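You operate a simulated robot arm through the tools that you are given. There is no shell and no other tool. Be economical: measure what you need, move in short steps, check, and stop when the job is done.

You run a simulated two-armed robot. Do the job below in one go: nothing can be reset, and whatever is moved stays where it is left.

Task
Run the trolley's hose arm fully out and pin it.
Fine: yellow pin home in the bridge, keeper slid fully toward the bridge, stop knob turned to locked.

The check looks at the end state, three seconds after you hand in, the way a careful person would. Anything else that was tipped, shoved, dropped, spilled or broken makes it a failure.

Robot
Two 7-joint arms with fingered hands on one trunk, on a base that drives. Base frame: it is fixed to the floor where the robot stands at the start and does not move with it; the origin is under the middle of the robot, x ahead of it, y to its left, z up. Units: mm, rad, N and s.
The left shoulder is at the start at [54, 158, 1044], the right one opposite. With the tool pointing down near the work surface each hand reaches from about 100 to 820 mm from the robot's upright axis, wherever it stands, measured 20 degrees to its own side. Places, roughly: hole in the bridge [500, 100, 600]; hose arm [500, 100, 600]; hose arm base [500, 100, 600]; hose arm keeper [400, 0, 600]; hose arm knob [400, 200, 600]; hose clamp knob [500, 400, 600]. Payload 4 kg a hand.
The TCP of each hand is the grasp point between the finger pads, 30 mm short of the fingertips. In the tool frame z runs along the fingers and y along their closing line. The gripper opens to 104 mm. The gripper's body begins 35 mm behind the TCP. The gripper is a hand of 4 fingers: y runs from the thumb to the fingers, the wrist lies at [-15, -104, -178] in the tool frame, and closing takes about 1.5 s.
Orientation is that of the tool frame in the base frame, as [roll, pitch, yaw] about the fixed x, y, z axes, in that order (R = Rz(yaw) Ry(pitch) Rx(roll)). With the fingers straight down and the wrist toward the robot, the tool's x, y and z point along [0, 1, 0], [1, 0, 0] and [0, 0, -1] of the base frame.

Tools
- The arms move only by the tool nudge_tool. It takes "left_motion", "right_motion" or both (then of equal length, played together; a hand with none holds still); each is a list of rows, each a list of 6 numbers: the shift along the tool's x, y, z in mm, then the turn, a rotation vector about the tool's x, y, z in rad. In form: [[x, y, z, ax, ay, az], ...]. A call has 1 to 8 rows; each row shifts and turns the commanded pose from where the row before left it, along the tool's axes as they then stand. "left_fingers" and "right_fingers" are, for a hand that has rows, the opening, from 0 (shut) to 1 (fully open), set as the call begins (left out, the last holds). A row lasts 0.2 s, in which the tool goes at most 50 mm and 0.15 rad; a call with a longer step from one row to the next is refused whole, and so is a gripper value outside its range. Where a pose cannot be reached the arm comes as near as it can. A force on the tool above 50 N (or 10 N above the force at the start of the call, whichever is more), or a blocked arm, ends the call early, and 0.2 s more pass. The fingers move at their own pace (about 45 mm/s each) and stop on an object; they squeeze with about 33 N. The grip force told is the motor's: it shows also when the fingers shut on nothing. Time passes only in rows, and 0.2 s behind the last, so rows that do not move let the fingers close. The reply holds the time, the measured pose of the TCP, the force on the tool along the base axes, the opening and the grip force, in the units named above and with some noise, with the torque about the TCP (base axes, N m) and any sound that the robot's microphone picked up.
- Cameras (640 x 400 px; columns grow to the right, rows downward): "scene" is now at [118.1, 4, 1211.5]; the picture's right is [0.24, -0.97, -0.00], its down [-0.72, -0.18, -0.67] and it looks along [0.64, 0.17, -0.75] (base axes); focal length 290 px, centre (320, 200). "left" rides on the left gripper at [-61, -92, -130] in its tool frame; the picture's right is [-0.81, -0.27, 0.52], its down [0.53, -0.71, 0.46] and it looks along [0.24, 0.64, 0.72] (tool axes); focal length 275 px, centre (320, 200). "right" rides on the right gripper at [61, -92, -130] in its tool frame; the picture's right is [-0.81, 0.28, -0.52], its down [-0.53, -0.71, 0.45] and it looks along [-0.24, 0.64, 0.72] (tool axes); focal length 275 px, centre (320, 200). There is no depth. A picture from a camera that has moved, and an enlarged one, comes with that camera's place and axes in the base frame and with its lens. The place of the scene camera against the robot may be out by one fixed shift of up to 25 mm in any direction.
- snapshot(camera): a new picture of that camera. No time passes.
- raise_lower(by): slides the trunk up (or, below 0, down) by that many mm; the arms and the scene camera ride with it, the base frame stays. It gives what a move gives, with no picture.
- roll_base(legs): drives the robot by 1 to 6 legs, each [ahead, turn to the left] in mm and rad, along the robot's own axes; the way and the turn of a leg run together, so that a leg with both is an arc; at most 1500 mm and 3.142 rad a leg. The arms and the cameras ride along, it lands a little off, and it stops where it bumps. It gives what a move gives.
- set_fingers(index, middle, ring, thumb_bend, thumb_turn, hand): sets how far each is bent, from 0 (flat) to 1 (curled in); at 0.3 the hand is open as for a grip, at 0.7 the pads meet at the TCP. One left out holds its place. A second passes; each finger stops where it meets its share of the squeeze, and holds until it gets a number again. A gripper value or a shape takes the hand back. It gives what a move gives, with no picture; readings hold the bend of each and the force on the fingers (four entries, about 0 where the hand has none), thumb and palm. thumb_turn goes from beside the hand (0) to across from the fingers (1), as for a grip.
- hand_shape(shape, hand): the hand has 4 fingers and takes this shape, open, in about a second: jaw (thumb against the fingers, like two jaws); tri (thumb and two fingers); tip (a fingertip pinch); poke (one finger out to press); point (the index stretched); flat (the hand flat); cup (the hand cupped); fist (a fist). The gripper value then closes the fingers along that shape, each until it touches; the sizes above hold for jaw. It gives what a move gives, with no picture.
- head_to(pan, tilt): turns the head with the scene camera to pan (to the left, within 1.396 rad either way) and tilt (down, from -0.506 to 1.204), counted from straight ahead of the robot. It gives what a move gives.
- zoom(camera, box): a new picture of the part [left, top, right, bottom] of that camera's present view, enlarged. No time passes.
- hand_in(): hands the job in; it is judged then, once.

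Work in short steps. Places have to be worked out from the pictures, the camera data and where the tool is seen: move nearer, look again, correct. Check each grasp and each placing, and mend what went wrong. You have 120 turns and 100 pictures in all, those below and enlarged ones among them. Open the grippers and draw the arms clear of the work before you hand the job in, unless the task says otherwise; then end with one line.

The tools are called as a command line: name --argument value ..., lists and objects as JSON in quotes. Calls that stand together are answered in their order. nudge_tool: Moves the arms, as the interface text tells. Its arguments: {"type":"object","properties":{"left_motion":{"type":"array"},"left_fingers":{"type":"number"},"right_motion":{"type":"array"},"right_fingers":{"type":"number"}},"required":[]} The other tools are called the same way: raise_lower (by) slides the trunk up or down; hand_shape (shape, hand) gives the hand a shape; set_fingers (index, middle, ring, thumb_bend, thumb_turn, hand) moves the fingers one by one; roll_base (legs) drives the base; head_to (pan, tilt) turns the head that bears the scene camera; snapshot (camera) takes a picture; zoom (camera, box) takes an enlarged picture of a part of a camera's view; hand_in () hands the job in.

At the start:

```text
time_s: 0.0
left_tool_pos: [486.4, 394.0, 926.4]
left_tool_rot: [-3.141, -0.001, 1.569]
left_contact_force: [0.6, -0.2, -0.6]
left_moment: [-0.02, 0.0, -0.04]
left_grip_width: 103.5
left_grasp_force: 0.1
left_shape: jaw
left_bend: [0.3, 0.3, 0.3, 0.3, 0.98]
left_finger forces: [0.0, 0.0, 0.0, 0.0, 0.0, 0.0]
right_tool_pos: [530.3, -128.8, 927.7]
right_tool_rot: [3.141, 0.0, 1.571]
right_contact_force: [-0.2, -0.1, 0.1]
right_moment: [-0.01, -0.01, 0.01]
right_grip_width: 103.5
right_grasp_force: 0.1
right_shape: jaw
right_bend: [0.3, 0.3, 0.3, 0.3, 0.98]
right_finger forces: [0.0, 0.0, 0.0, 0.0, 0.0, 0.1]
trunk travel left (down, up): [-250.0, 257.0]
robot x, y, heading: [-0.8, 1.2, 0.001]
head pan, tilt: [0.246, 0.829]
```

scene: 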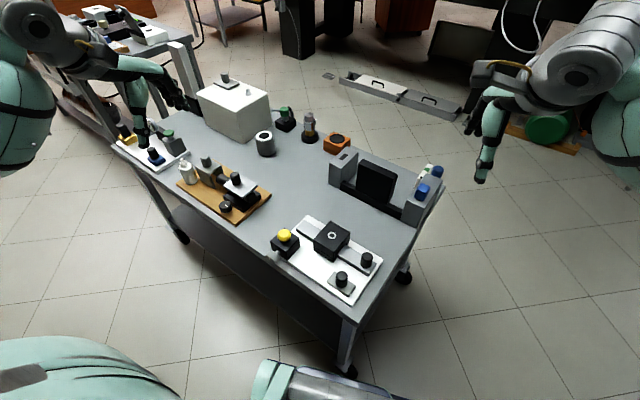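
right: 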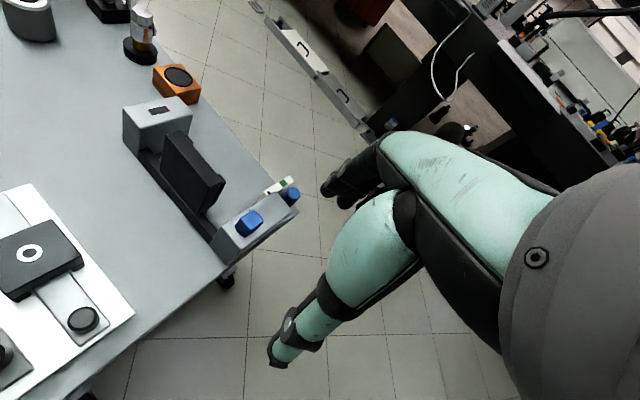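
left: 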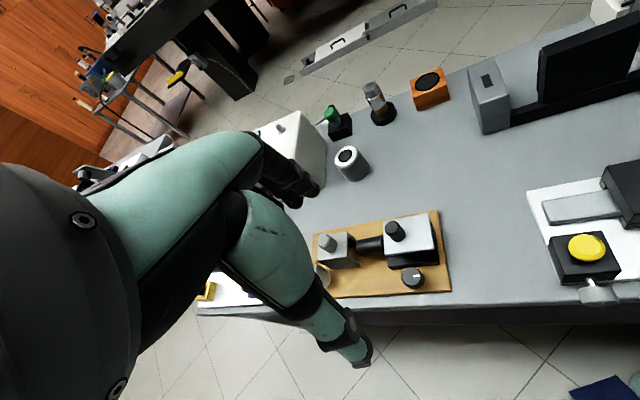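

I'll start by enlarging the scene around the white plate (yellow pin, bridge, knobs) and the wooden board.

zoom --camera "scene" --box '[250, 200, 410, 310]'

zoom --camera "scene" --box '[100, 100, 290, 230]'

```text
3.64 times, centred on (330, 255) of scene
camera zoom: at [118.1, 4.0, 1211.5], right [0.24, -0.97, 0.0], down [-0.72, -0.18, -0.67], along [0.64, 0.17, -0.75], focal length 1055 px, centre (284, 0)
```

zoom: 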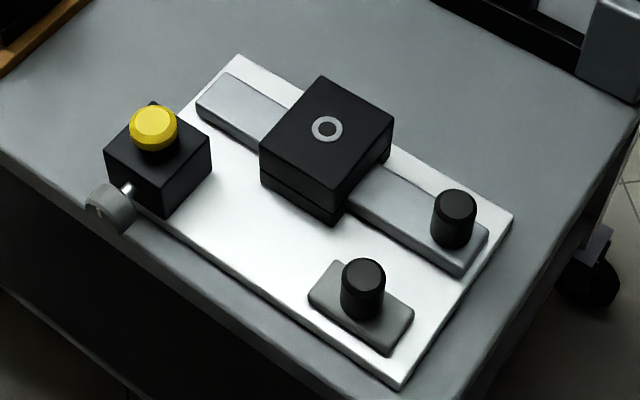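

```text
3.08 times, centred on (195, 165) of scene
camera zoom: at [118.1, 4.0, 1211.5], right [0.24, -0.97, 0.0], down [-0.72, -0.18, -0.67], along [0.64, 0.17, -0.75], focal length 892 px, centre (705, 308)
```

zoom: 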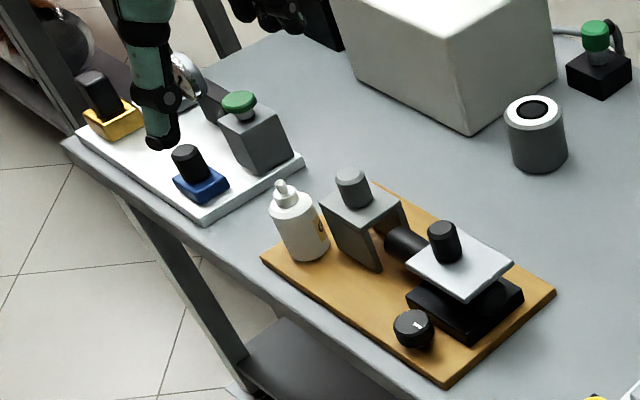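

The stereo of scene and hand cameras puts the bridge ring near [501, 85, 646] and the yellow pin near [474, 188, 646]. I'll look closer for marks on the knob, keeper and bar.

zoom --camera "left" --box '[500, 140, 640, 320]'

zoom --camera "right" --box '[0, 180, 150, 400]'

zoom --camera "scene" --box '[265, 220, 315, 262]'

zoom --camera "scene" --box '[310, 230, 390, 300]'

```text
2.22 times, centred on (570, 230) of left
camera zoom: at [394.9, 332.5, 1057.0], right [-0.28, -0.81, -0.52], down [-0.71, 0.53, -0.45], along [0.64, 0.24, -0.73], focal length 612 px, centre (-236, 133)
```

zoom: 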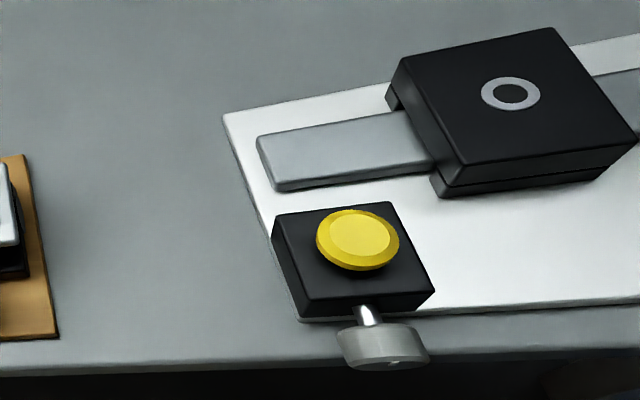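

```text
1.82 times, centred on (75, 290) of right
camera zoom: at [440.1, -68.2, 1058.6], right [0.28, -0.81, 0.52], down [-0.71, -0.53, -0.45], along [0.64, -0.24, -0.72], focal length 500 px, centre (766, 36)
```

zoom: 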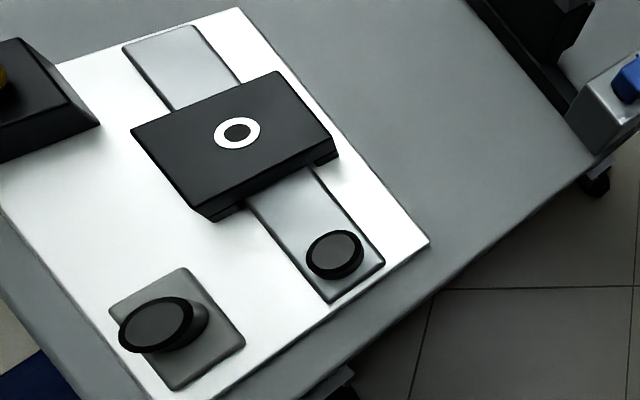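

```text
9.52 times, centred on (290, 241) of scene
camera zoom: at [118.1, 4.0, 1211.5], right [0.24, -0.97, 0.0], down [-0.72, -0.18, -0.67], along [0.64, 0.17, -0.75], focal length 2762 px, centre (606, -190)
```

zoom: 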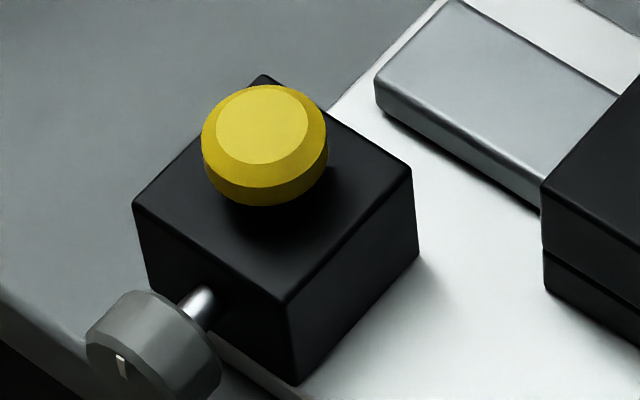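

```text
5.71 times, centred on (350, 265) of scene
camera zoom: at [118.1, 4.0, 1211.5], right [0.24, -0.97, 0.0], down [-0.72, -0.18, -0.67], along [0.64, 0.17, -0.75], focal length 1657 px, centre (149, -171)
```

zoom: 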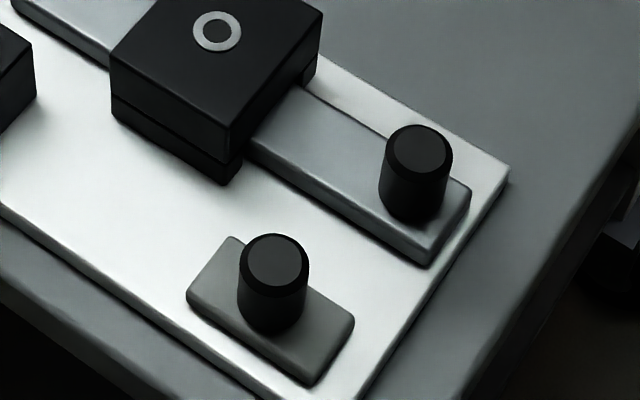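

Bar handle triangulates to about [467, 0, 645] (height ~32 mm above bar), bar axis about [0.37, 0.93]. I bring the right hand above it, turned so the fingers close across the bar, half open.

nudge_tool --right_motion '[[25.8, -12.6, 40, 0, 0, 0], [25.8, -12.6, 40, 0, 0, 0], [25.8, -12.6, 40, 0, 0, 0], [25.8, -12.6, 40, 0, 0, 0], [25.8, -12.6, 40, 0, 0, 0], [0, 0, 0, 0, 0, 0.125], [0, 0, 0, 0, 0, 0.125], [0, 0, 0, 0, 0, 0.125]]' --right_fingers 0.5

snapshot --camera "right"

zoom --camera "scene" --box '[250, 180, 410, 310]'

```text
time_s: 1.8
left_tool_pos: [475.2, 395.5, 931.3]
left_tool_rot: [3.132, -0.002, 1.572]
left_contact_force: [0.3, 0.5, 0.2]
left_moment: [-0.01, 0.01, 0.02]
left_grip_width: 103.9
left_grasp_force: 0.2
left_shape: jaw
left_bend: [0.3, 0.3, 0.3, 0.3, 0.98]
left_finger forces: [0.1, 0.1, 0.0, 0.0, 0.0, 0.1]
right_tool_pos: [458.1, 0.5, 733.5]
right_tool_rot: [3.13, -0.005, 1.194]
right_contact_force: [0.5, 0.8, 0.9]
right_moment: [-0.03, 0.0, -0.02]
right_grip_width: 52.4
right_grasp_force: 0.0
right_shape: jaw
right_bend: [0.74, 0.44, 0.41, 0.69, 1.0]
right_finger forces: [0.0, 0.0, 0.1, 0.0, 0.0, 0.0]
trunk travel left (down, up): [-250.0, 257.0]
robot x, y, heading: [-1.2, -0.9, -0.002]
head pan, tilt: [0.246, 0.829]
```

```text
90 pictures are left
camera right: at [395.7, 90.4, 863.2], right [-0.05, -0.85, 0.52], down [-0.85, -0.23, -0.47], along [0.52, -0.46, -0.72], focal length 275 px, centre (320, 200)
```

right: 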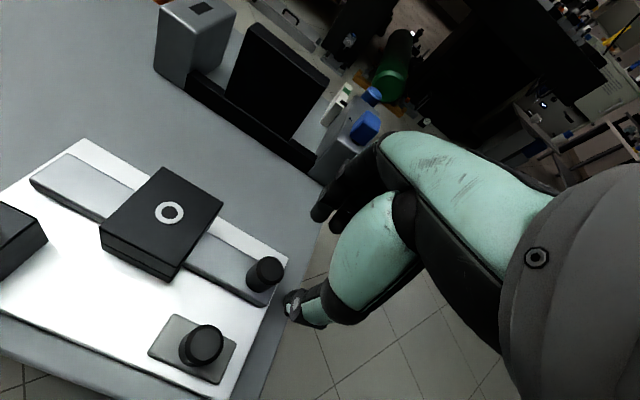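

```text
3.08 times, centred on (330, 245) of scene
camera zoom: at [117.7, 4.6, 1211.5], right [0.24, -0.97, 0.0], down [-0.72, -0.18, -0.67], along [0.65, 0.16, -0.75], focal length 892 px, centre (289, 62)
```

zoom: 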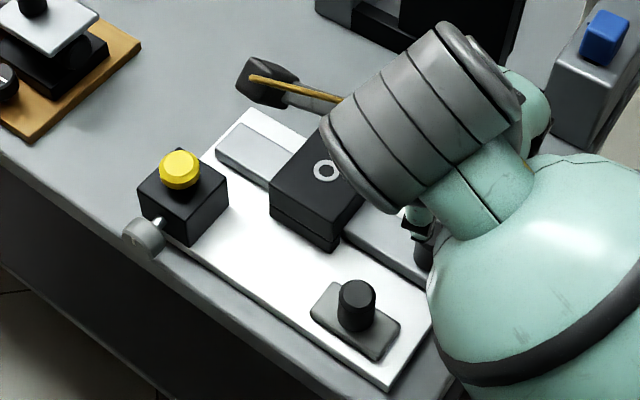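

Handle seems near [470, 4]; the two views differ by several mm, so I zoom in here for a more exact pixel fix.

zoom --camera "right" --box '[140, 160, 340, 385]'

```text
1.78 times, centred on (240, 272) of right
camera zoom: at [395.7, 90.4, 863.2], right [-0.05, -0.85, 0.52], down [-0.85, -0.23, -0.47], along [0.52, -0.46, -0.72], focal length 489 px, centre (462, 71)
```

zoom: 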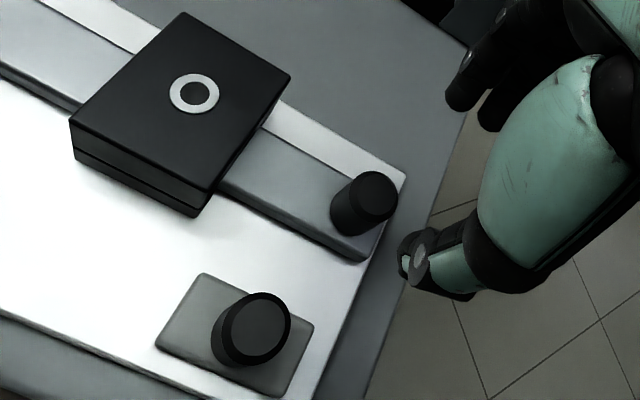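

Handle centre ≈ [469, 5], about 27 mm across. I centre over it and descend partway.

nudge_tool --right_motion '[[7.3, 8.9, 10, 0, 0, 0], [0, 0, 20, 0, 0, 0], [0, 0, 15, 0, 0, 0]]' --right_fingers 0.6

snapshot --camera "right"

```text
time_s: 2.6
left_tool_pos: [475.7, 394.8, 931.7]
left_tool_rot: [3.13, -0.003, 1.571]
left_contact_force: [-0.1, -0.7, 0.0]
left_moment: [0.01, -0.02, 0.02]
left_grip_width: 103.8
left_grasp_force: 0.1
left_shape: jaw
left_bend: [0.3, 0.3, 0.3, 0.3, 0.98]
left_finger forces: [0.0, 0.0, 0.0, 0.0, 0.1, 0.1]
right_tool_pos: [486.0, -5.2, 701.4]
right_tool_rot: [3.092, -0.007, 1.184]
right_contact_force: [1.5, 0.2, -0.9]
right_moment: [0.0, 0.04, 0.01]
right_grip_width: 62.0
right_grasp_force: 0.0
right_shape: jaw
right_bend: [0.29, 0.41, 0.37, 0.65, 1.0]
right_finger forces: [0.1, 0.0, 0.0, 0.0, 0.0, 0.0]
trunk travel left (down, up): [-250.0, 257.0]
robot x, y, heading: [1.2, 1.6, -0.001]
head pan, tilt: [0.246, 0.829]
```

```text
87 pictures are left
camera right: at [418.4, 87.0, 828.6], right [-0.08, -0.85, 0.52], down [-0.84, -0.23, -0.49], along [0.54, -0.48, -0.69], focal length 275 px, centre (320, 200)
```

right: 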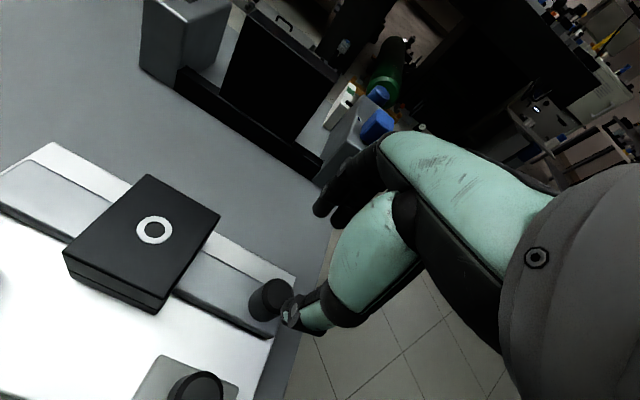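

The reading overshot (486, -5); I pause to let the arm settle and read again.

nudge_tool --right_motion '[[0, 0, 0, 0, 0, 0], [0, 0, 0, 0, 0, 0], [0, 0, 0, 0, 0, 0]]'

```text
time_s: 3.4
left_tool_pos: [475.3, 394.7, 932.2]
left_tool_rot: [3.131, -0.004, 1.571]
left_contact_force: [-0.5, -0.4, 0.1]
left_moment: [0.0, -0.01, -0.04]
left_grip_width: 104.3
left_grasp_force: 0.0
left_shape: jaw
left_bend: [0.3, 0.3, 0.3, 0.3, 0.98]
left_finger forces: [0.0, 0.0, 0.1, 0.0, 0.0, 0.0]
right_tool_pos: [483.6, -5.8, 700.7]
right_tool_rot: [3.093, -0.007, 1.185]
right_contact_force: [-1.0, 0.6, 0.4]
right_moment: [-0.01, 0.02, 0.01]
right_grip_width: 62.1
right_grasp_force: 0.1
right_shape: jaw
right_bend: [0.29, 0.41, 0.37, 0.65, 1.0]
right_finger forces: [0.0, 0.0, 0.0, 0.1, 0.0, 0.1]
trunk travel left (down, up): [-250.0, 257.0]
robot x, y, heading: [0.8, -2.5, -0.001]
head pan, tilt: [0.246, 0.829]
```

The arm is settling off its commanded pose (tilted 0.05 rad), likely a joint limit with the wrist turned inward. I turn the yaw back and see whether the error goes.

nudge_tool --right_motion '[[0, 0, 0, 0, 0, -0.125], [0, 0, 0, 0, 0, -0.125], [0, 0, 0, 0, 0, -0.125], [0, 0, 0, 0, 0, 0], [0, 0, 0, 0, 0, 0]]'

```text
time_s: 4.6
left_tool_pos: [475.0, 395.2, 932.3]
left_tool_rot: [3.131, -0.002, 1.57]
left_contact_force: [0.1, 0.5, 0.7]
left_moment: [-0.01, 0.0, -0.03]
left_grip_width: 103.8
left_grasp_force: 0.1
left_shape: jaw
left_bend: [0.3, 0.3, 0.3, 0.3, 0.98]
left_finger forces: [0.0, 0.0, 0.1, 0.0, 0.0, 0.0]
right_tool_pos: [485.1, -2.4, 702.5]
right_tool_rot: [3.095, 0.001, 1.561]
right_contact_force: [1.2, 0.2, 0.5]
right_moment: [0.03, -0.01, -0.02]
right_grip_width: 62.0
right_grasp_force: 0.1
right_shape: jaw
right_bend: [0.29, 0.41, 0.37, 0.65, 1.0]
right_finger forces: [0.0, 0.0, 0.1, 0.0, 0.0, 0.0]
trunk travel left (down, up): [-250.0, 257.0]
robot x, y, heading: [1.5, 2.1, 0.003]
head pan, tilt: [0.246, 0.829]
```

Both hands show small steady offsets, so I'll work closed-loop on measured pose: correct tilt and position in one small step.

nudge_tool --right_motion '[[3, -8, 0, 0.046, 0, 0], [3, -8, 0, 0, 0, 0], [0, 0, 0, 0, 0, 0], [0, 0, 0, 0, 0, 0]]'

snapshot --camera "right"

```text
time_s: 5.8
left_tool_pos: [463.5, 394.7, 939.5]
left_tool_rot: [3.117, -0.005, 1.568]
left_contact_force: [-0.1, 1.4, -0.6]
left_moment: [-0.02, -0.02, 0.01]
left_grip_width: 103.9
left_grasp_force: 0.1
left_shape: jaw
left_bend: [0.3, 0.3, 0.3, 0.3, 0.98]
left_finger forces: [0.0, 0.1, 0.1, 0.0, 0.0, 0.0]
right_tool_pos: [476.3, -19.0, 714.9]
right_tool_rot: [3.093, 0.037, 1.534]
right_contact_force: [-0.1, -0.1, -0.8]
right_moment: [0.04, -0.04, 0.03]
right_grip_width: 62.2
right_grasp_force: 0.1
right_shape: jaw
right_bend: [0.29, 0.41, 0.37, 0.65, 1.0]
right_finger forces: [0.0, 0.1, 0.1, 0.0, 0.0, 0.0]
trunk travel left (down, up): [-250.0, 257.0]
robot x, y, heading: [0.6, -0.4, -0.002]
head pan, tilt: [0.246, 0.829]
stopped in row 4 (right hand): the arm was blocked; the commanded pose is now the measured one
```

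```text
86 pictures are left
camera right: at [381.0, 50.1, 837.9], right [0.22, -0.8, 0.56], down [-0.71, -0.52, -0.47], along [0.67, -0.29, -0.68], focal length 275 px, centre (320, 200)
```

right: 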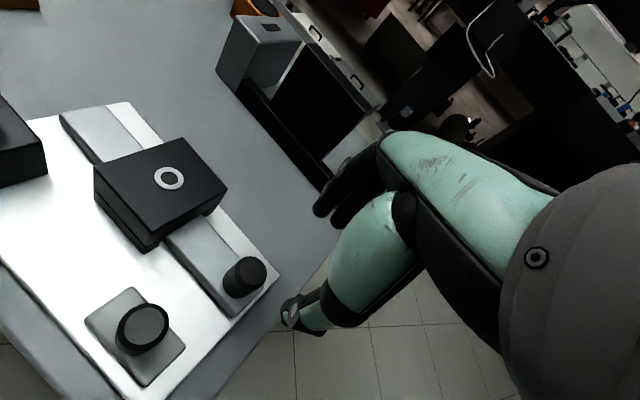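

The arm was blocked and the left hand was displaced too, so the two arms or trunk may be touching. I look at the scene.

snapshot --camera "scene"

snapshot --camera "left"

```text
85 pictures are left
camera scene: at [116.6, 3.8, 1211.5], right [0.24, -0.97, 0.0], down [-0.72, -0.18, -0.67], along [0.65, 0.17, -0.75], focal length 290 px, centre (320, 200)
```

scene: 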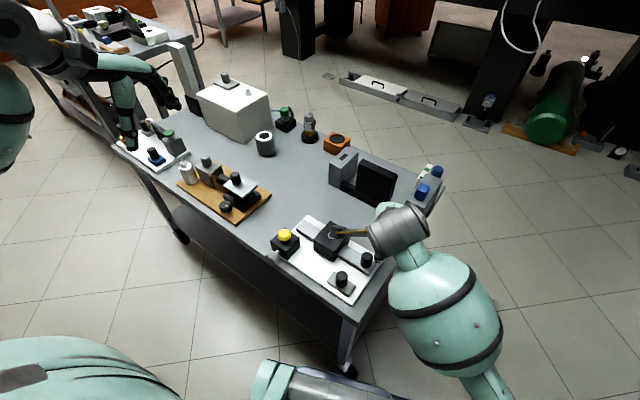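

```text
84 pictures are left
camera left: at [368.5, 331.1, 1067.5], right [-0.26, -0.81, -0.53], down [-0.7, 0.54, -0.47], along [0.66, 0.25, -0.71], focal length 275 px, centre (320, 200)
```

left: 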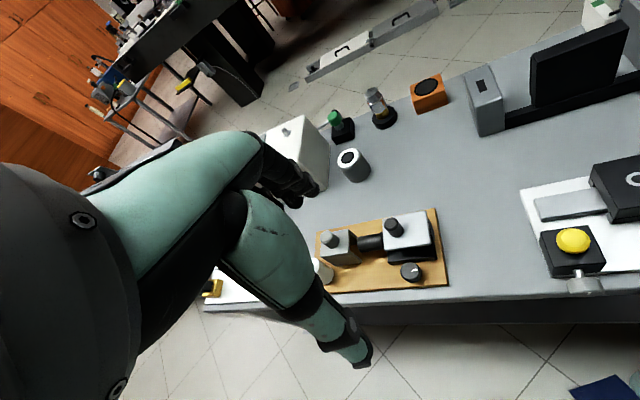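

I tilt the head down to look for what touches near the chest.

head_to --pan 0.0 --tilt 1.2

snapshot --camera "scene"

```text
time_s: 6.7
left_tool_pos: [464.7, 393.4, 937.9]
left_tool_rot: [3.12, -0.004, 1.57]
left_contact_force: [-0.1, 0.4, -0.4]
left_moment: [-0.01, 0.02, -0.02]
left_grip_width: 104.2
left_grasp_force: 0.1
left_shape: jaw
left_bend: [0.3, 0.3, 0.3, 0.3, 0.98]
left_finger forces: [0.1, 0.0, 0.0, 0.0, 0.0, 0.1]
right_tool_pos: [471.9, -18.3, 708.6]
right_tool_rot: [3.109, 0.042, 1.539]
right_contact_force: [-0.1, -0.1, 0.2]
right_moment: [0.02, -0.01, 0.01]
right_grip_width: 62.2
right_grasp_force: 0.0
right_shape: jaw
right_bend: [0.29, 0.41, 0.37, 0.65, 1.0]
right_finger forces: [0.1, 0.0, 0.0, 0.0, 0.1, 0.0]
trunk travel left (down, up): [-250.0, 257.0]
robot x, y, heading: [1.5, -1.1, 0.002]
head pan, tilt: [0.0, 1.201]
```

```text
83 pictures are left
camera scene: at [96.8, -15.4, 1186.5], right [0.0, -1.0, 0.0], down [-0.94, 0.0, -0.35], along [0.35, 0.0, -0.94], focal length 290 px, centre (320, 200)
```

scene: 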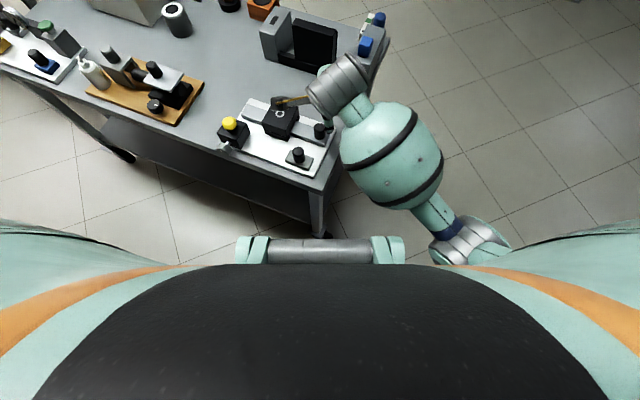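

The right elbow sits against the chest, so the robot is too close. I lift the right hand a little, then back off about 130 mm.

nudge_tool --right_motion '[[0, 0, -20, 0.02, 0, 0], [0, 0, -20, 0, 0, 0]]'

roll_base --legs '[[-130, 0]]'

head_to --pan 0.1 --tilt 0.9

snapshot --camera "scene"

```text
time_s: 7.2
left_tool_pos: [465.1, 393.3, 938.1]
left_tool_rot: [3.118, -0.001, 1.571]
left_contact_force: [0.2, 0.3, -1.2]
left_moment: [-0.01, 0.0, -0.02]
left_grip_width: 103.8
left_grasp_force: 0.1
left_shape: jaw
left_bend: [0.3, 0.3, 0.3, 0.3, 0.98]
left_finger forces: [0.0, 0.0, 0.0, 0.1, 0.1, 0.1]
right_tool_pos: [477.4, -31.2, 747.4]
right_tool_rot: [3.119, 0.073, 1.525]
right_contact_force: [-0.2, 0.5, -0.3]
right_moment: [0.06, 0.0, 0.03]
right_grip_width: 62.6
right_grasp_force: 0.0
right_shape: jaw
right_bend: [0.29, 0.41, 0.37, 0.65, 1.0]
right_finger forces: [0.1, 0.0, 0.0, 0.1, 0.0, 0.0]
trunk travel left (down, up): [-250.0, 257.0]
robot x, y, heading: [2.2, -3.2, 0.001]
head pan, tilt: [0.0, 1.201]
```

```text
time_s: 8.6
left_tool_pos: [333.4, 394.4, 938.2]
left_tool_rot: [3.119, -0.004, 1.572]
left_contact_force: [-0.9, 0.6, -0.1]
left_moment: [0.0, 0.0, -0.02]
left_grip_width: 104.0
left_grasp_force: 0.1
left_shape: jaw
left_bend: [0.3, 0.3, 0.3, 0.3, 0.98]
left_finger forces: [0.0, 0.0, 0.1, 0.0, 0.0, 0.0]
right_tool_pos: [346.3, -30.3, 747.6]
right_tool_rot: [3.113, 0.067, 1.525]
right_contact_force: [0.0, 0.9, 0.4]
right_moment: [0.01, -0.01, 0.0]
right_grip_width: 62.3
right_grasp_force: 0.0
right_shape: jaw
right_bend: [0.29, 0.41, 0.37, 0.65, 1.0]
right_finger forces: [0.0, 0.1, 0.0, 0.1, 0.0, 0.0]
trunk travel left (down, up): [-250.0, 257.0]
robot x, y, heading: [-130.1, 0.4, -0.001]
head pan, tilt: [0.0, 1.201]
```

```text
time_s: 9.4
left_tool_pos: [322.7, 394.4, 944.1]
left_tool_rot: [3.106, -0.006, 1.571]
left_contact_force: [0.5, 1.1, -0.4]
left_moment: [0.0, 0.01, 0.0]
left_grip_width: 104.1
left_grasp_force: 0.0
left_shape: jaw
left_bend: [0.3, 0.3, 0.3, 0.3, 0.98]
left_finger forces: [0.0, 0.0, 0.1, 0.0, 0.0, 0.0]
right_tool_pos: [340.3, -32.2, 755.4]
right_tool_rot: [3.095, 0.07, 1.522]
right_contact_force: [0.8, -0.1, 0.3]
right_moment: [0.01, 0.0, -0.01]
right_grip_width: 62.5
right_grasp_force: 0.1
right_shape: jaw
right_bend: [0.29, 0.41, 0.37, 0.65, 1.0]
right_finger forces: [0.0, 0.0, 0.0, 0.0, 0.0, 0.0]
trunk travel left (down, up): [-250.0, 257.0]
robot x, y, heading: [-132.4, -5.5, 0.005]
head pan, tilt: [0.099, 0.901]
```

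```text
82 pictures are left
camera scene: at [-14.6, -7.8, 1206.0], right [0.1, -0.99, 0.0], down [-0.79, -0.08, -0.61], along [0.61, 0.06, -0.79], focal length 290 px, centre (320, 200)
```

scene: 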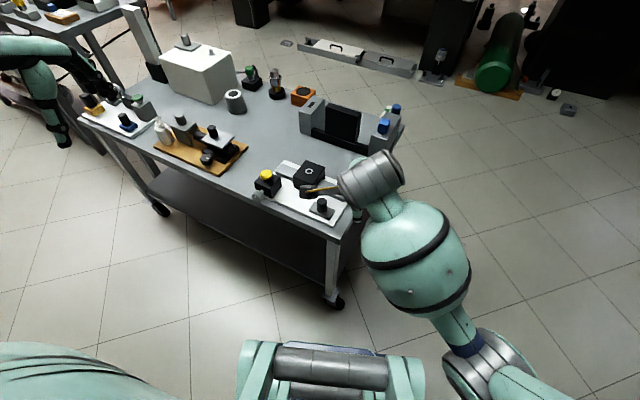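

The drive worked. Now I level the right tool and carry it back over the handle at about [469, 5, 695], watching for the offset.

nudge_tool --right_motion '[[0, 0, 0, 0.043, 0.072, 0], [8, 32, 12, 0, 0, 0], [8, 32, 12, 0, 0, 0], [8, 32, 12, 0, 0, 0], [8, 32, 12, 0, 0, 0], [0, 0, 0, 0, 0, 0], [0, 0, 0, 0, 0, 0]]'

snapshot --camera "right"

```text
time_s: 11.0
left_tool_pos: [323.0, 394.0, 944.6]
left_tool_rot: [3.106, -0.006, 1.572]
left_contact_force: [0.4, -0.2, 1.0]
left_moment: [0.05, 0.01, 0.04]
left_grip_width: 104.0
left_grasp_force: 0.0
left_shape: jaw
left_bend: [0.3, 0.3, 0.3, 0.3, 0.98]
left_finger forces: [0.0, 0.0, 0.0, 0.0, 0.1, 0.0]
right_tool_pos: [473.4, -12.4, 710.9]
right_tool_rot: [3.133, 0.003, 1.518]
right_contact_force: [0.0, -0.2, 0.8]
right_moment: [0.01, 0.01, 0.0]
right_grip_width: 62.9
right_grasp_force: 0.2
right_shape: jaw
right_bend: [0.29, 0.41, 0.37, 0.65, 1.0]
right_finger forces: [0.0, 0.1, 0.0, 0.0, 0.0, 0.0]
trunk travel left (down, up): [-250.0, 257.0]
robot x, y, heading: [-129.4, 1.8, 0.002]
head pan, tilt: [0.099, 0.901]
```

```text
81 pictures are left
camera right: at [385.3, 54.7, 840.6], right [0.23, -0.82, 0.52], down [-0.74, -0.5, -0.46], along [0.64, -0.28, -0.72], focal length 275 px, centre (320, 200)
```

right: 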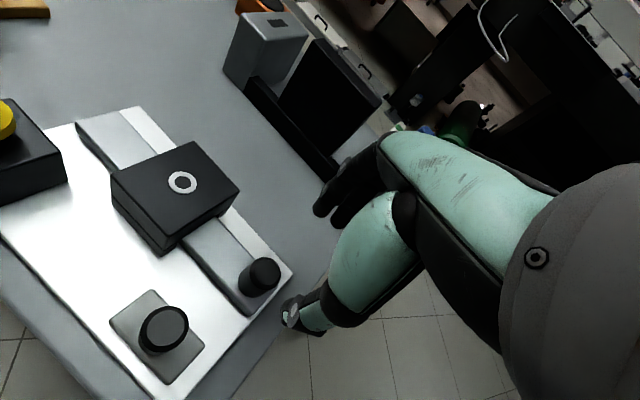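

Tracking is accurate now. Handle at [468, 5]; I centre, descend to about z 650 and close.

nudge_tool --right_motion '[[17, -6, 0, 0, 0, 0], [0, 0, 0, 0, 0, 0], [0, 0, 20, 0, 0, 0], [0, 0, 20, 0, 0, 0], [0, 0, 20, 0, 0, 0], [0, 0, 0, 0, 0, 0]]'

zoom --camera "right" --box '[160, 160, 360, 360]'

zoom --camera "scene" --box '[240, 130, 400, 260]'

```text
time_s: 12.6
left_tool_pos: [310.5, 393.6, 951.2]
left_tool_rot: [3.091, -0.008, 1.571]
left_contact_force: [0.1, 0.0, -0.1]
left_moment: [-0.05, -0.01, -0.01]
left_grip_width: 103.9
left_grasp_force: 0.0
left_shape: jaw
left_bend: [0.3, 0.3, 0.3, 0.3, 0.98]
left_finger forces: [0.1, 0.0, 0.1, 0.0, 0.1, 0.0]
right_tool_pos: [501.2, -27.8, 701.5]
right_tool_rot: [3.017, 0.047, 1.491]
right_contact_force: [0.4, 0.3, -0.4]
right_moment: [-0.02, -0.02, 0.01]
right_grip_width: 62.5
right_grasp_force: 0.1
right_shape: jaw
right_bend: [0.29, 0.41, 0.37, 0.65, 1.0]
right_finger forces: [0.1, 0.1, 0.0, 0.0, 0.1, 0.0]
trunk travel left (down, up): [-250.0, 257.0]
robot x, y, heading: [-129.7, -1.9, 0.001]
head pan, tilt: [0.099, 0.901]
stopped in row 6 (right hand): the arm was blocked; the commanded pose is now the measured one
```

```text
2.00 times, centred on (260, 260) of right
camera zoom: at [400.6, 46.7, 816.7], right [0.14, -0.8, 0.59], down [-0.69, -0.5, -0.51], along [0.7, -0.33, -0.63], focal length 551 px, centre (440, 80)
```

zoom: 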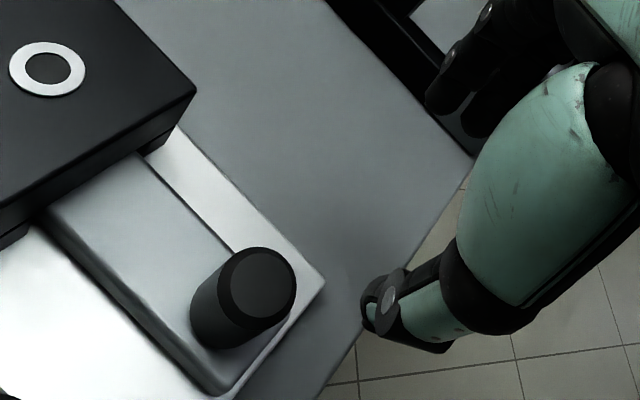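

```text
3.08 times, centred on (320, 195) of scene
camera zoom: at [-16.4, -8.0, 1205.7], right [0.1, -0.99, 0.0], down [-0.79, -0.08, -0.61], along [0.61, 0.06, -0.79], focal length 892 px, centre (320, 215)
```

zoom: 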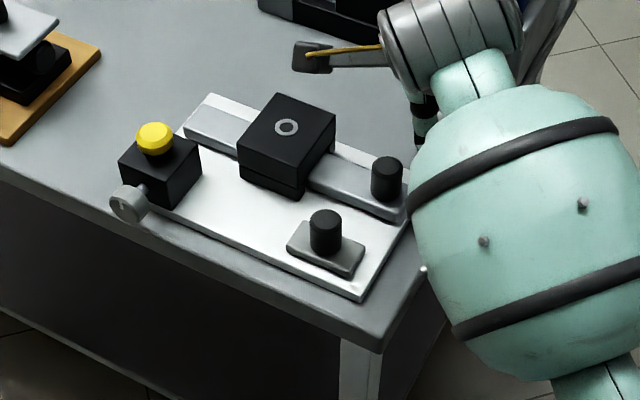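

Blocked without tool force: some link is touching or at a limit. I look from the head toward the right forearm.

head_to --pan -0.4 --tilt 1.1

snapshot --camera "scene"

```text
time_s: 13.5
left_tool_pos: [311.1, 393.3, 949.5]
left_tool_rot: [3.095, -0.007, 1.57]
left_contact_force: [0.6, -0.3, 0.0]
left_moment: [0.0, 0.0, -0.03]
left_grip_width: 104.2
left_grasp_force: 0.0
left_shape: jaw
left_bend: [0.3, 0.3, 0.3, 0.3, 0.98]
left_finger forces: [0.1, 0.1, 0.0, 0.0, 0.0, 0.0]
right_tool_pos: [502.0, -28.3, 699.0]
right_tool_rot: [3.023, 0.05, 1.491]
right_contact_force: [0.5, -0.2, 0.9]
right_moment: [-0.01, 0.02, 0.03]
right_grip_width: 62.3
right_grasp_force: 0.0
right_shape: jaw
right_bend: [0.29, 0.41, 0.37, 0.65, 1.0]
right_finger forces: [0.0, 0.0, 0.0, 0.1, 0.0, 0.0]
trunk travel left (down, up): [-250.0, 257.0]
robot x, y, heading: [-128.4, -0.5, 0.004]
head pan, tilt: [-0.4, 1.1]
```

```text
78 pictures are left
camera scene: at [-32.2, -39.8, 1192.5], right [-0.39, -0.92, 0.01], down [-0.83, 0.35, -0.44], along [0.41, -0.18, -0.9], focal length 290 px, centre (320, 200)
```

scene: 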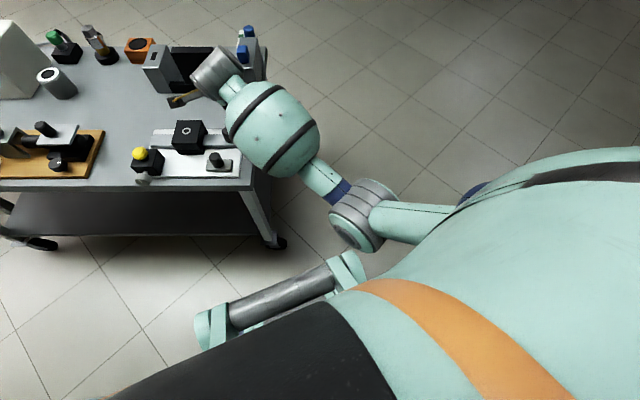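

Nothing visibly touches; more likely a joint limit for the right arm reaching across the midline. I'll lift the hand, then turn the base left 0.35 rad so the work lies to the right arm's own side.

nudge_tool --right_motion '[[-15, -10, -25, 0, 0, 0], [-15, -10, -25, 0.06, 0.03, 0], [-15, -10, -25, 0.06, 0.02, 0], [-15, 0, -15, 0, 0, 0], [0, 0, 0, 0, 0, 0]]'

roll_base --legs '[[0, 0.35]]'

head_to --pan -0.2 --tilt 0.9

snapshot --camera "scene"

```text
time_s: 14.7
left_tool_pos: [311.8, 392.8, 950.5]
left_tool_rot: [3.095, -0.007, 1.57]
left_contact_force: [-0.3, -0.5, 1.0]
left_moment: [0.03, 0.02, -0.03]
left_grip_width: 104.1
left_grasp_force: 0.1
left_shape: jaw
left_bend: [0.3, 0.3, 0.3, 0.3, 0.98]
left_finger forces: [0.1, 0.0, 0.0, 0.1, 0.0, 0.1]
right_tool_pos: [455.7, -78.6, 781.7]
right_tool_rot: [-3.128, -0.005, 1.496]
right_contact_force: [-0.9, 0.2, -0.9]
right_moment: [0.03, -0.01, -0.01]
right_grip_width: 62.3
right_grasp_force: 0.2
right_shape: jaw
right_bend: [0.29, 0.41, 0.37, 0.65, 1.0]
right_finger forces: [0.0, 0.0, 0.0, 0.0, 0.1, 0.1]
trunk travel left (down, up): [-250.0, 257.0]
robot x, y, heading: [-128.9, 0.7, 0.004]
head pan, tilt: [-0.4, 1.1]
```

```text
time_s: 16.3
left_tool_pos: [149.0, 521.7, 950.6]
left_tool_rot: [3.094, -0.005, 1.923]
left_contact_force: [0.3, -0.4, -0.2]
left_moment: [-0.02, -0.01, 0.01]
left_grip_width: 104.0
left_grasp_force: 0.0
left_shape: jaw
left_bend: [0.3, 0.3, 0.3, 0.3, 0.98]
left_finger forces: [0.0, 0.0, 0.1, 0.0, 0.0, 0.0]
right_tool_pos: [447.2, 126.3, 781.1]
right_tool_rot: [-3.13, -0.002, 1.847]
right_contact_force: [0.2, -0.1, 0.4]
right_moment: [0.01, -0.01, 0.04]
right_grip_width: 62.7
right_grasp_force: 0.0
right_shape: jaw
right_bend: [0.29, 0.41, 0.37, 0.65, 1.0]
right_finger forces: [0.1, 0.1, 0.0, 0.0, 0.0, 0.0]
trunk travel left (down, up): [-250.0, 257.0]
robot x, y, heading: [-129.3, -3.5, 0.353]
head pan, tilt: [-0.4, 1.1]
```

```text
time_s: 17.1
left_tool_pos: [139.7, 516.7, 956.3]
left_tool_rot: [3.08, -0.008, 1.921]
left_contact_force: [0.1, -0.9, 0.2]
left_moment: [0.02, 0.04, 0.0]
left_grip_width: 104.0
left_grasp_force: 0.0
left_shape: jaw
left_bend: [0.3, 0.3, 0.3, 0.3, 0.98]
left_finger forces: [0.0, 0.0, 0.0, 0.0, 0.1, 0.1]
right_tool_pos: [440.4, 124.0, 794.0]
right_tool_rot: [3.133, -0.007, 1.847]
right_contact_force: [0.6, 0.5, 0.2]
right_moment: [0.0, -0.01, 0.0]
right_grip_width: 62.5
right_grasp_force: 0.1
right_shape: jaw
right_bend: [0.29, 0.41, 0.37, 0.65, 1.0]
right_finger forces: [0.1, 0.0, 0.0, 0.1, 0.1, 0.0]
trunk travel left (down, up): [-250.0, 257.0]
robot x, y, heading: [-132.1, -0.8, 0.354]
head pan, tilt: [-0.201, 0.901]
```

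```text
77 pictures are left
camera scene: at [-18.0, 9.6, 1206.1], right [0.15, -0.99, 0.0], down [-0.78, -0.12, -0.61], along [0.6, 0.09, -0.79], focal length 290 px, centre (320, 200)
```

scene: 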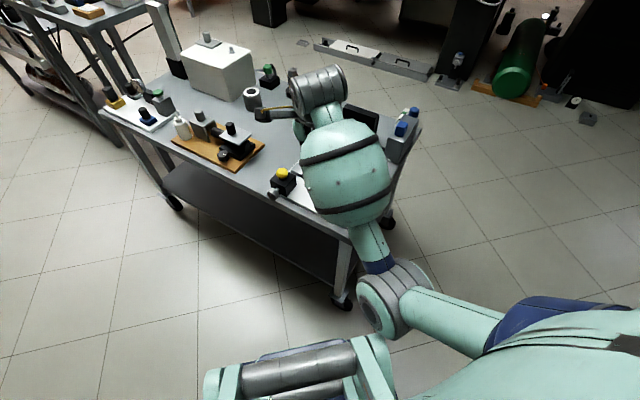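

Now the right hand goes to above the handle at [468, 5, ~700].

nudge_tool --right_motion '[[-24.4, -1.2, 10, 0, 0, 0], [-24.4, -1.2, 20, 0, 0, 0], [-24.4, -1.2, 20, 0, 0, 0], [-24.4, -1.2, 20, 0, 0, 0], [-24.4, -1.2, 20, 0, 0, 0], [0, 0, 0, 0, 0, 0], [0, 0, 0, 0, 0, 0]]'

zoom --camera "right" --box '[80, 120, 360, 400]'

```text
time_s: 18.9
left_tool_pos: [127.6, 512.3, 962.9]
left_tool_rot: [3.068, -0.008, 1.923]
left_contact_force: [-0.3, 0.0, -0.2]
left_moment: [0.01, -0.03, -0.04]
left_grip_width: 104.1
left_grasp_force: 0.1
left_shape: jaw
left_bend: [0.3, 0.3, 0.3, 0.3, 0.98]
left_finger forces: [0.0, 0.0, 0.0, 0.1, 0.1, 0.0]
right_tool_pos: [480.7, 64.2, 783.9]
right_tool_rot: [3.008, -0.109, 1.893]
right_contact_force: [0.4, -0.2, 0.1]
right_moment: [-0.01, 0.0, 0.02]
right_grip_width: 62.7
right_grasp_force: 0.1
right_shape: jaw
right_bend: [0.29, 0.41, 0.37, 0.65, 1.0]
right_finger forces: [0.0, 0.0, 0.1, 0.0, 0.0, 0.1]
trunk travel left (down, up): [-250.0, 257.0]
robot x, y, heading: [-130.8, -2.8, 0.349]
head pan, tilt: [-0.201, 0.901]
stopped in row 7 (right hand): the arm was blocked; the commanded pose is now the measured one
```

```text
1.43 times, centred on (220, 260) of right
camera zoom: at [364.8, 75.5, 906.4], right [0.47, -0.76, 0.46], down [-0.47, -0.65, -0.6], along [0.75, 0.07, -0.66], focal length 393 px, centre (463, 114)
```

zoom: 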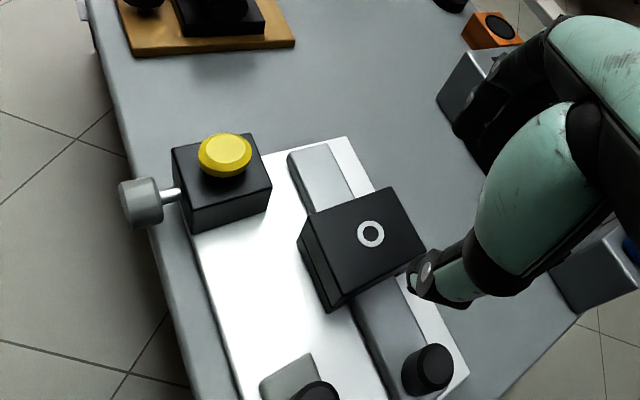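

Blocked again. I take a look at the right elbow versus the body.

head_to --pan -0.6 --tilt 1.2

snapshot --camera "scene"

```text
time_s: 19.7
left_tool_pos: [129.9, 513.4, 960.9]
left_tool_rot: [3.066, -0.009, 1.922]
left_contact_force: [-0.8, 0.8, -0.6]
left_moment: [0.01, 0.03, -0.05]
left_grip_width: 104.0
left_grasp_force: 0.1
left_shape: jaw
left_bend: [0.3, 0.3, 0.3, 0.3, 0.98]
left_finger forces: [0.0, 0.2, 0.2, 0.0, 0.0, 0.0]
right_tool_pos: [482.5, 66.4, 785.8]
right_tool_rot: [3.002, -0.113, 1.894]
right_contact_force: [0.0, -0.1, -0.7]
right_moment: [0.0, 0.0, -0.03]
right_grip_width: 62.4
right_grasp_force: 0.0
right_shape: jaw
right_bend: [0.29, 0.41, 0.37, 0.65, 1.0]
right_finger forces: [0.0, 0.0, 0.0, 0.0, 0.1, 0.1]
trunk travel left (down, up): [-250.0, 257.0]
robot x, y, heading: [-133.1, -1.0, 0.355]
head pan, tilt: [-0.6, 1.201]
```

```text
75 pictures are left
camera scene: at [-38.7, -15.5, 1186.6], right [-0.25, -0.97, 0.01], down [-0.91, 0.23, -0.35], along [0.34, -0.09, -0.94], focal length 290 px, centre (320, 200)
```

scene: 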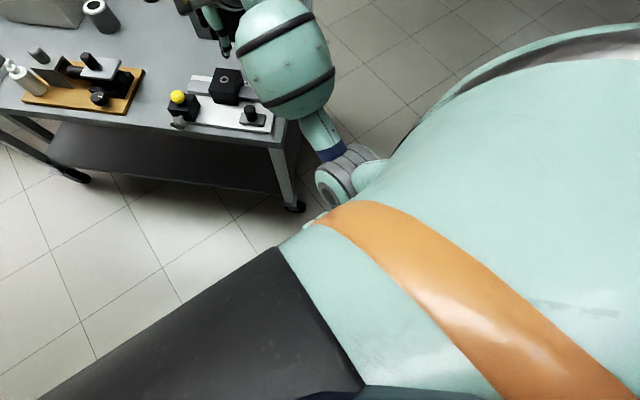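

The elbow is tucked against the chest. I lift and level the hand, turning it so the wrist swings outward to the right, which should swing the elbow out too.

nudge_tool --right_motion '[[0, 0, -30, 0.07, -0.055, 0], [0, 0, -30, 0.07, -0.055, 0], [0, 0, 0, 0, 0, -0.12], [0, 0, 0, 0, 0, -0.12], [0, 0, 0, 0, 0, -0.12], [0, 0, 0, 0, 0, -0.12], [0, 0, 0, 0, 0, 0], [0, 0, 0, 0, 0, 0]]'

snapshot --camera "scene"

```text
time_s: 21.5
left_tool_pos: [130.9, 513.5, 959.3]
left_tool_rot: [3.071, -0.007, 1.923]
left_contact_force: [0.3, 0.3, -0.9]
left_moment: [0.03, 0.0, 0.02]
left_grip_width: 103.9
left_grasp_force: 0.1
left_shape: jaw
left_bend: [0.3, 0.3, 0.3, 0.3, 0.98]
left_finger forces: [0.0, 0.1, 0.0, 0.0, 0.1, 0.0]
right_tool_pos: [475.1, 56.6, 839.0]
right_tool_rot: [-3.138, -0.003, 2.365]
right_contact_force: [0.9, 0.9, 0.0]
right_moment: [0.03, 0.04, 0.02]
right_grip_width: 62.4
right_grasp_force: 0.1
right_shape: jaw
right_bend: [0.29, 0.41, 0.37, 0.65, 1.0]
right_finger forces: [0.0, 0.1, 0.0, 0.1, 0.0, 0.1]
trunk travel left (down, up): [-250.0, 257.0]
robot x, y, heading: [-129.8, -0.1, 0.35]
head pan, tilt: [-0.6, 1.201]
```

```text
74 pictures are left
camera scene: at [-38.1, -15.4, 1186.6], right [-0.25, -0.97, 0.01], down [-0.91, 0.23, -0.35], along [0.34, -0.09, -0.94], focal length 290 px, centre (320, 200)
```

scene: 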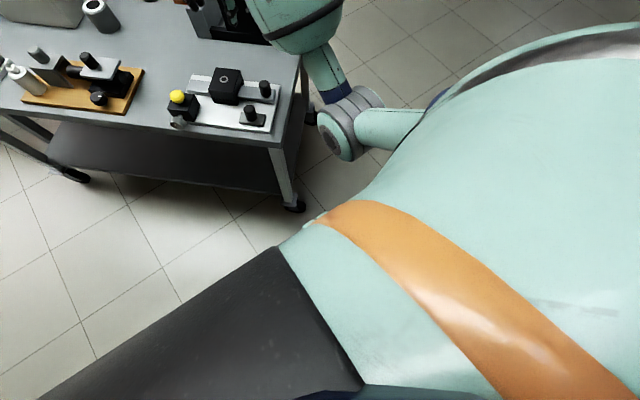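

That works: level, and the elbow is clear of the chest. I back off another 90 mm for more room, then go to the handle.

roll_base --legs '[[-90, 0]]'

head_to --pan -0.2 --tilt 0.8

```text
time_s: 22.7
left_tool_pos: [43.4, 480.5, 961.5]
left_tool_rot: [3.067, -0.008, 1.921]
left_contact_force: [-0.4, 0.7, 0.3]
left_moment: [0.01, 0.01, 0.0]
left_grip_width: 104.2
left_grasp_force: 0.1
left_shape: jaw
left_bend: [0.3, 0.3, 0.3, 0.3, 0.98]
left_finger forces: [0.1, 0.0, 0.0, 0.1, 0.0, 0.0]
right_tool_pos: [387.6, 24.7, 841.0]
right_tool_rot: [-3.14, -0.005, 2.365]
right_contact_force: [0.0, -0.1, -0.5]
right_moment: [-0.01, -0.02, 0.04]
right_grip_width: 62.3
right_grasp_force: 0.0
right_shape: jaw
right_bend: [0.29, 0.41, 0.37, 0.65, 1.0]
right_finger forces: [0.0, 0.0, 0.0, 0.0, 0.1, 0.0]
trunk travel left (down, up): [-250.0, 257.0]
robot x, y, heading: [-215.8, -30.9, 0.355]
head pan, tilt: [-0.6, 1.201]
```

```text
time_s: 23.5
left_tool_pos: [34.7, 478.2, 965.5]
left_tool_rot: [3.059, -0.01, 1.922]
left_contact_force: [-0.3, 0.2, 0.0]
left_moment: [0.01, -0.03, 0.02]
left_grip_width: 104.1
left_grasp_force: 0.0
left_shape: jaw
left_bend: [0.3, 0.3, 0.3, 0.3, 0.98]
left_finger forces: [0.1, 0.0, 0.1, 0.0, 0.0, 0.1]
right_tool_pos: [379.0, 22.2, 846.6]
right_tool_rot: [3.135, 0.001, 2.365]
right_contact_force: [-0.1, 0.9, -0.4]
right_moment: [0.02, -0.02, 0.0]
right_grip_width: 62.3
right_grasp_force: 0.2
right_shape: jaw
right_bend: [0.29, 0.41, 0.37, 0.65, 1.0]
right_finger forces: [0.0, 0.0, 0.0, 0.1, 0.0, 0.0]
trunk travel left (down, up): [-250.0, 257.0]
robot x, y, heading: [-219.1, -33.2, 0.353]
head pan, tilt: [-0.201, 0.799]
```

Next, move to [468, 5, 700] with yaw eased to about 2.1.

nudge_tool --right_motion '[[-15.1, 10, 29, 0, 0, 0], [-15.1, 10, 29, 0, 0, 0], [-15.1, 10, 29, 0, 0, 0], [-15.1, 10, 29, 0, 0, 0], [-15.1, 10, 29, 0, 0, 0], [0, 0, 0, 0, 0, 0.12], [0, 0, 0, 0, 0, 0.12], [0, 0, 0, 0, 0, 0]]'

zoom --camera "right" --box '[100, 120, 360, 380]'

```text
time_s: 25.3
left_tool_pos: [34.0, 479.3, 967.2]
left_tool_rot: [3.058, -0.008, 1.921]
left_contact_force: [0.1, 0.7, -1.0]
left_moment: [0.03, -0.02, 0.0]
left_grip_width: 104.1
left_grasp_force: 0.0
left_shape: jaw
left_bend: [0.3, 0.3, 0.3, 0.3, 0.98]
left_finger forces: [0.1, 0.1, 0.1, 0.0, 0.0, 0.0]
right_tool_pos: [469.1, 3.9, 701.5]
right_tool_rot: [3.135, -0.001, 2.123]
right_contact_force: [-1.0, -0.7, -1.0]
right_moment: [-0.02, 0.02, 0.01]
right_grip_width: 62.2
right_grasp_force: 0.1
right_shape: jaw
right_bend: [0.29, 0.41, 0.37, 0.65, 1.0]
right_finger forces: [0.0, 0.0, 0.0, 0.1, 0.0, 0.1]
trunk travel left (down, up): [-250.0, 257.0]
robot x, y, heading: [-215.9, -33.0, 0.347]
head pan, tilt: [-0.201, 0.799]
```

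```text
1.54 times, centred on (230, 250) of right
camera zoom: at [359.5, 8.2, 831.7], right [0.66, -0.55, 0.52], down [-0.33, -0.83, -0.46], along [0.68, 0.13, -0.72], focal length 424 px, centre (458, 123)
```

zoom: 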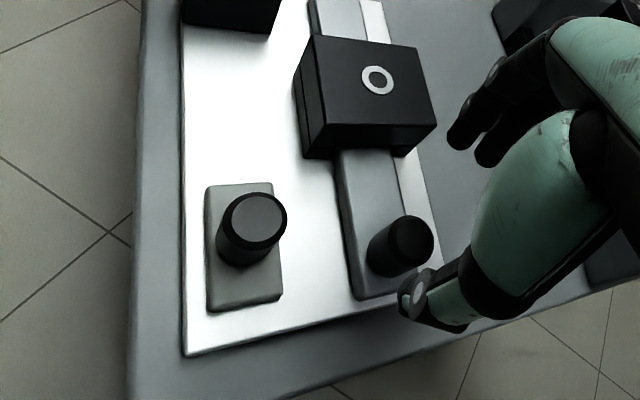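

Tracking is exact now; handle at [467, 2]. Small correction and descend to about z 649.

nudge_tool --right_motion '[[-0.6, -2.5, 10, 0, 0, 0], [0, 0, 15, 0, 0, 0], [0, 0, 15, 0, 0, 0], [0, 0, 12, 0, 0, 0], [0, 0, 0, 0, 0, 0]]'

zoom --camera "right" --box '[140, 150, 380, 390]'

```text
time_s: 26.5
left_tool_pos: [33.9, 477.8, 965.6]
left_tool_rot: [3.06, -0.009, 1.923]
left_contact_force: [0.2, -0.3, 0.1]
left_moment: [0.0, 0.0, 0.01]
left_grip_width: 104.1
left_grasp_force: 0.0
left_shape: jaw
left_bend: [0.3, 0.3, 0.3, 0.3, 0.98]
left_finger forces: [0.0, 0.0, 0.0, 0.0, 0.1, 0.0]
right_tool_pos: [467.6, 3.4, 649.5]
right_tool_rot: [3.134, 0.0, 2.124]
right_contact_force: [0.5, -0.3, 0.6]
right_moment: [0.01, 0.04, 0.02]
right_grip_width: 62.1
right_grasp_force: 0.0
right_shape: jaw
right_bend: [0.29, 0.41, 0.37, 0.65, 1.0]
right_finger forces: [0.0, 0.0, 0.0, 0.0, 0.0, 0.0]
trunk travel left (down, up): [-250.0, 257.0]
robot x, y, heading: [-218.7, -30.7, 0.348]
head pan, tilt: [-0.201, 0.799]
```

```text
1.67 times, centred on (260, 270) of right
camera zoom: at [357.6, 6.8, 779.2], right [0.66, -0.55, 0.52], down [-0.32, -0.83, -0.46], along [0.68, 0.13, -0.72], focal length 459 px, centre (420, 83)
```

zoom: 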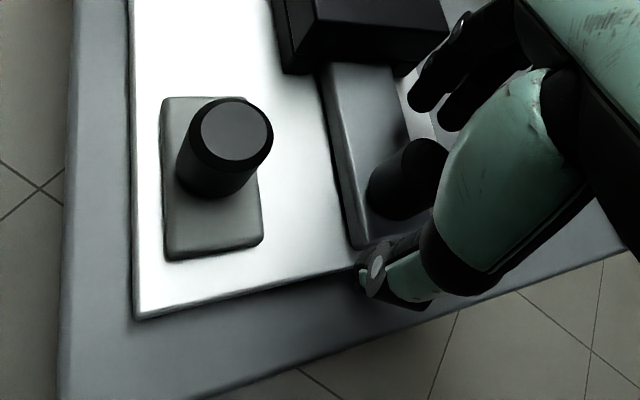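

The handle lies between thumb and fingers. Close the grip.

nudge_tool --right_motion '[[0, 0, 0, 0, 0, 0], [0, 0, 0, 0, 0, 0], [0, 0, 0, 0, 0, 0], [0, 0, 0, 0, 0, 0], [0, 0, 0, 0, 0, 0], [0, 0, 0, 0, 0, 0]]' --right_fingers 0.0

zoom --camera "right" --box '[140, 150, 380, 390]'

```text
time_s: 27.9
left_tool_pos: [34.7, 478.6, 967.1]
left_tool_rot: [3.058, -0.009, 1.923]
left_contact_force: [-0.2, -0.9, -0.2]
left_moment: [0.01, -0.01, 0.02]
left_grip_width: 104.1
left_grasp_force: 0.1
left_shape: jaw
left_bend: [0.3, 0.3, 0.3, 0.3, 0.98]
left_finger forces: [0.0, 0.0, 0.1, 0.0, 0.0, 0.0]
right_tool_pos: [467.3, 4.4, 650.1]
right_tool_rot: [3.135, -0.001, 2.125]
right_contact_force: [-5.3, 0.7, -1.5]
right_moment: [0.03, 0.08, 0.06]
right_grip_width: 17.1
right_grasp_force: 33.6
right_shape: jaw
right_bend: [0.73, 0.61, 0.67, 0.75, 1.0]
right_finger forces: [15.4, 9.5, 0.0, 0.0, 28.5, 0.0]
trunk travel left (down, up): [-250.0, 257.0]
robot x, y, heading: [-216.5, -30.7, 0.35]
head pan, tilt: [-0.201, 0.799]
```

```text
1.67 times, centred on (260, 270) of right
camera zoom: at [357.2, 7.1, 779.4], right [0.66, -0.55, 0.52], down [-0.32, -0.83, -0.46], along [0.68, 0.13, -0.72], focal length 459 px, centre (420, 83)
```

zoom: 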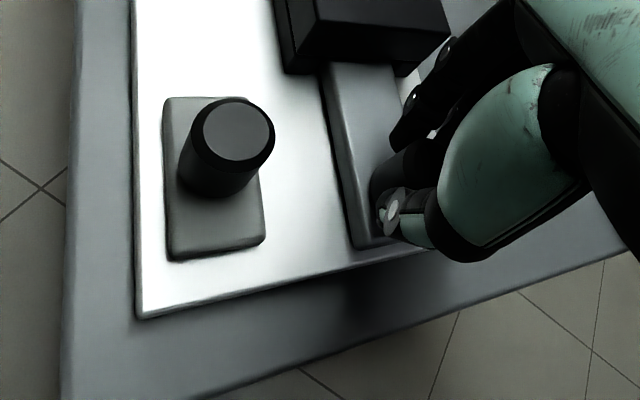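

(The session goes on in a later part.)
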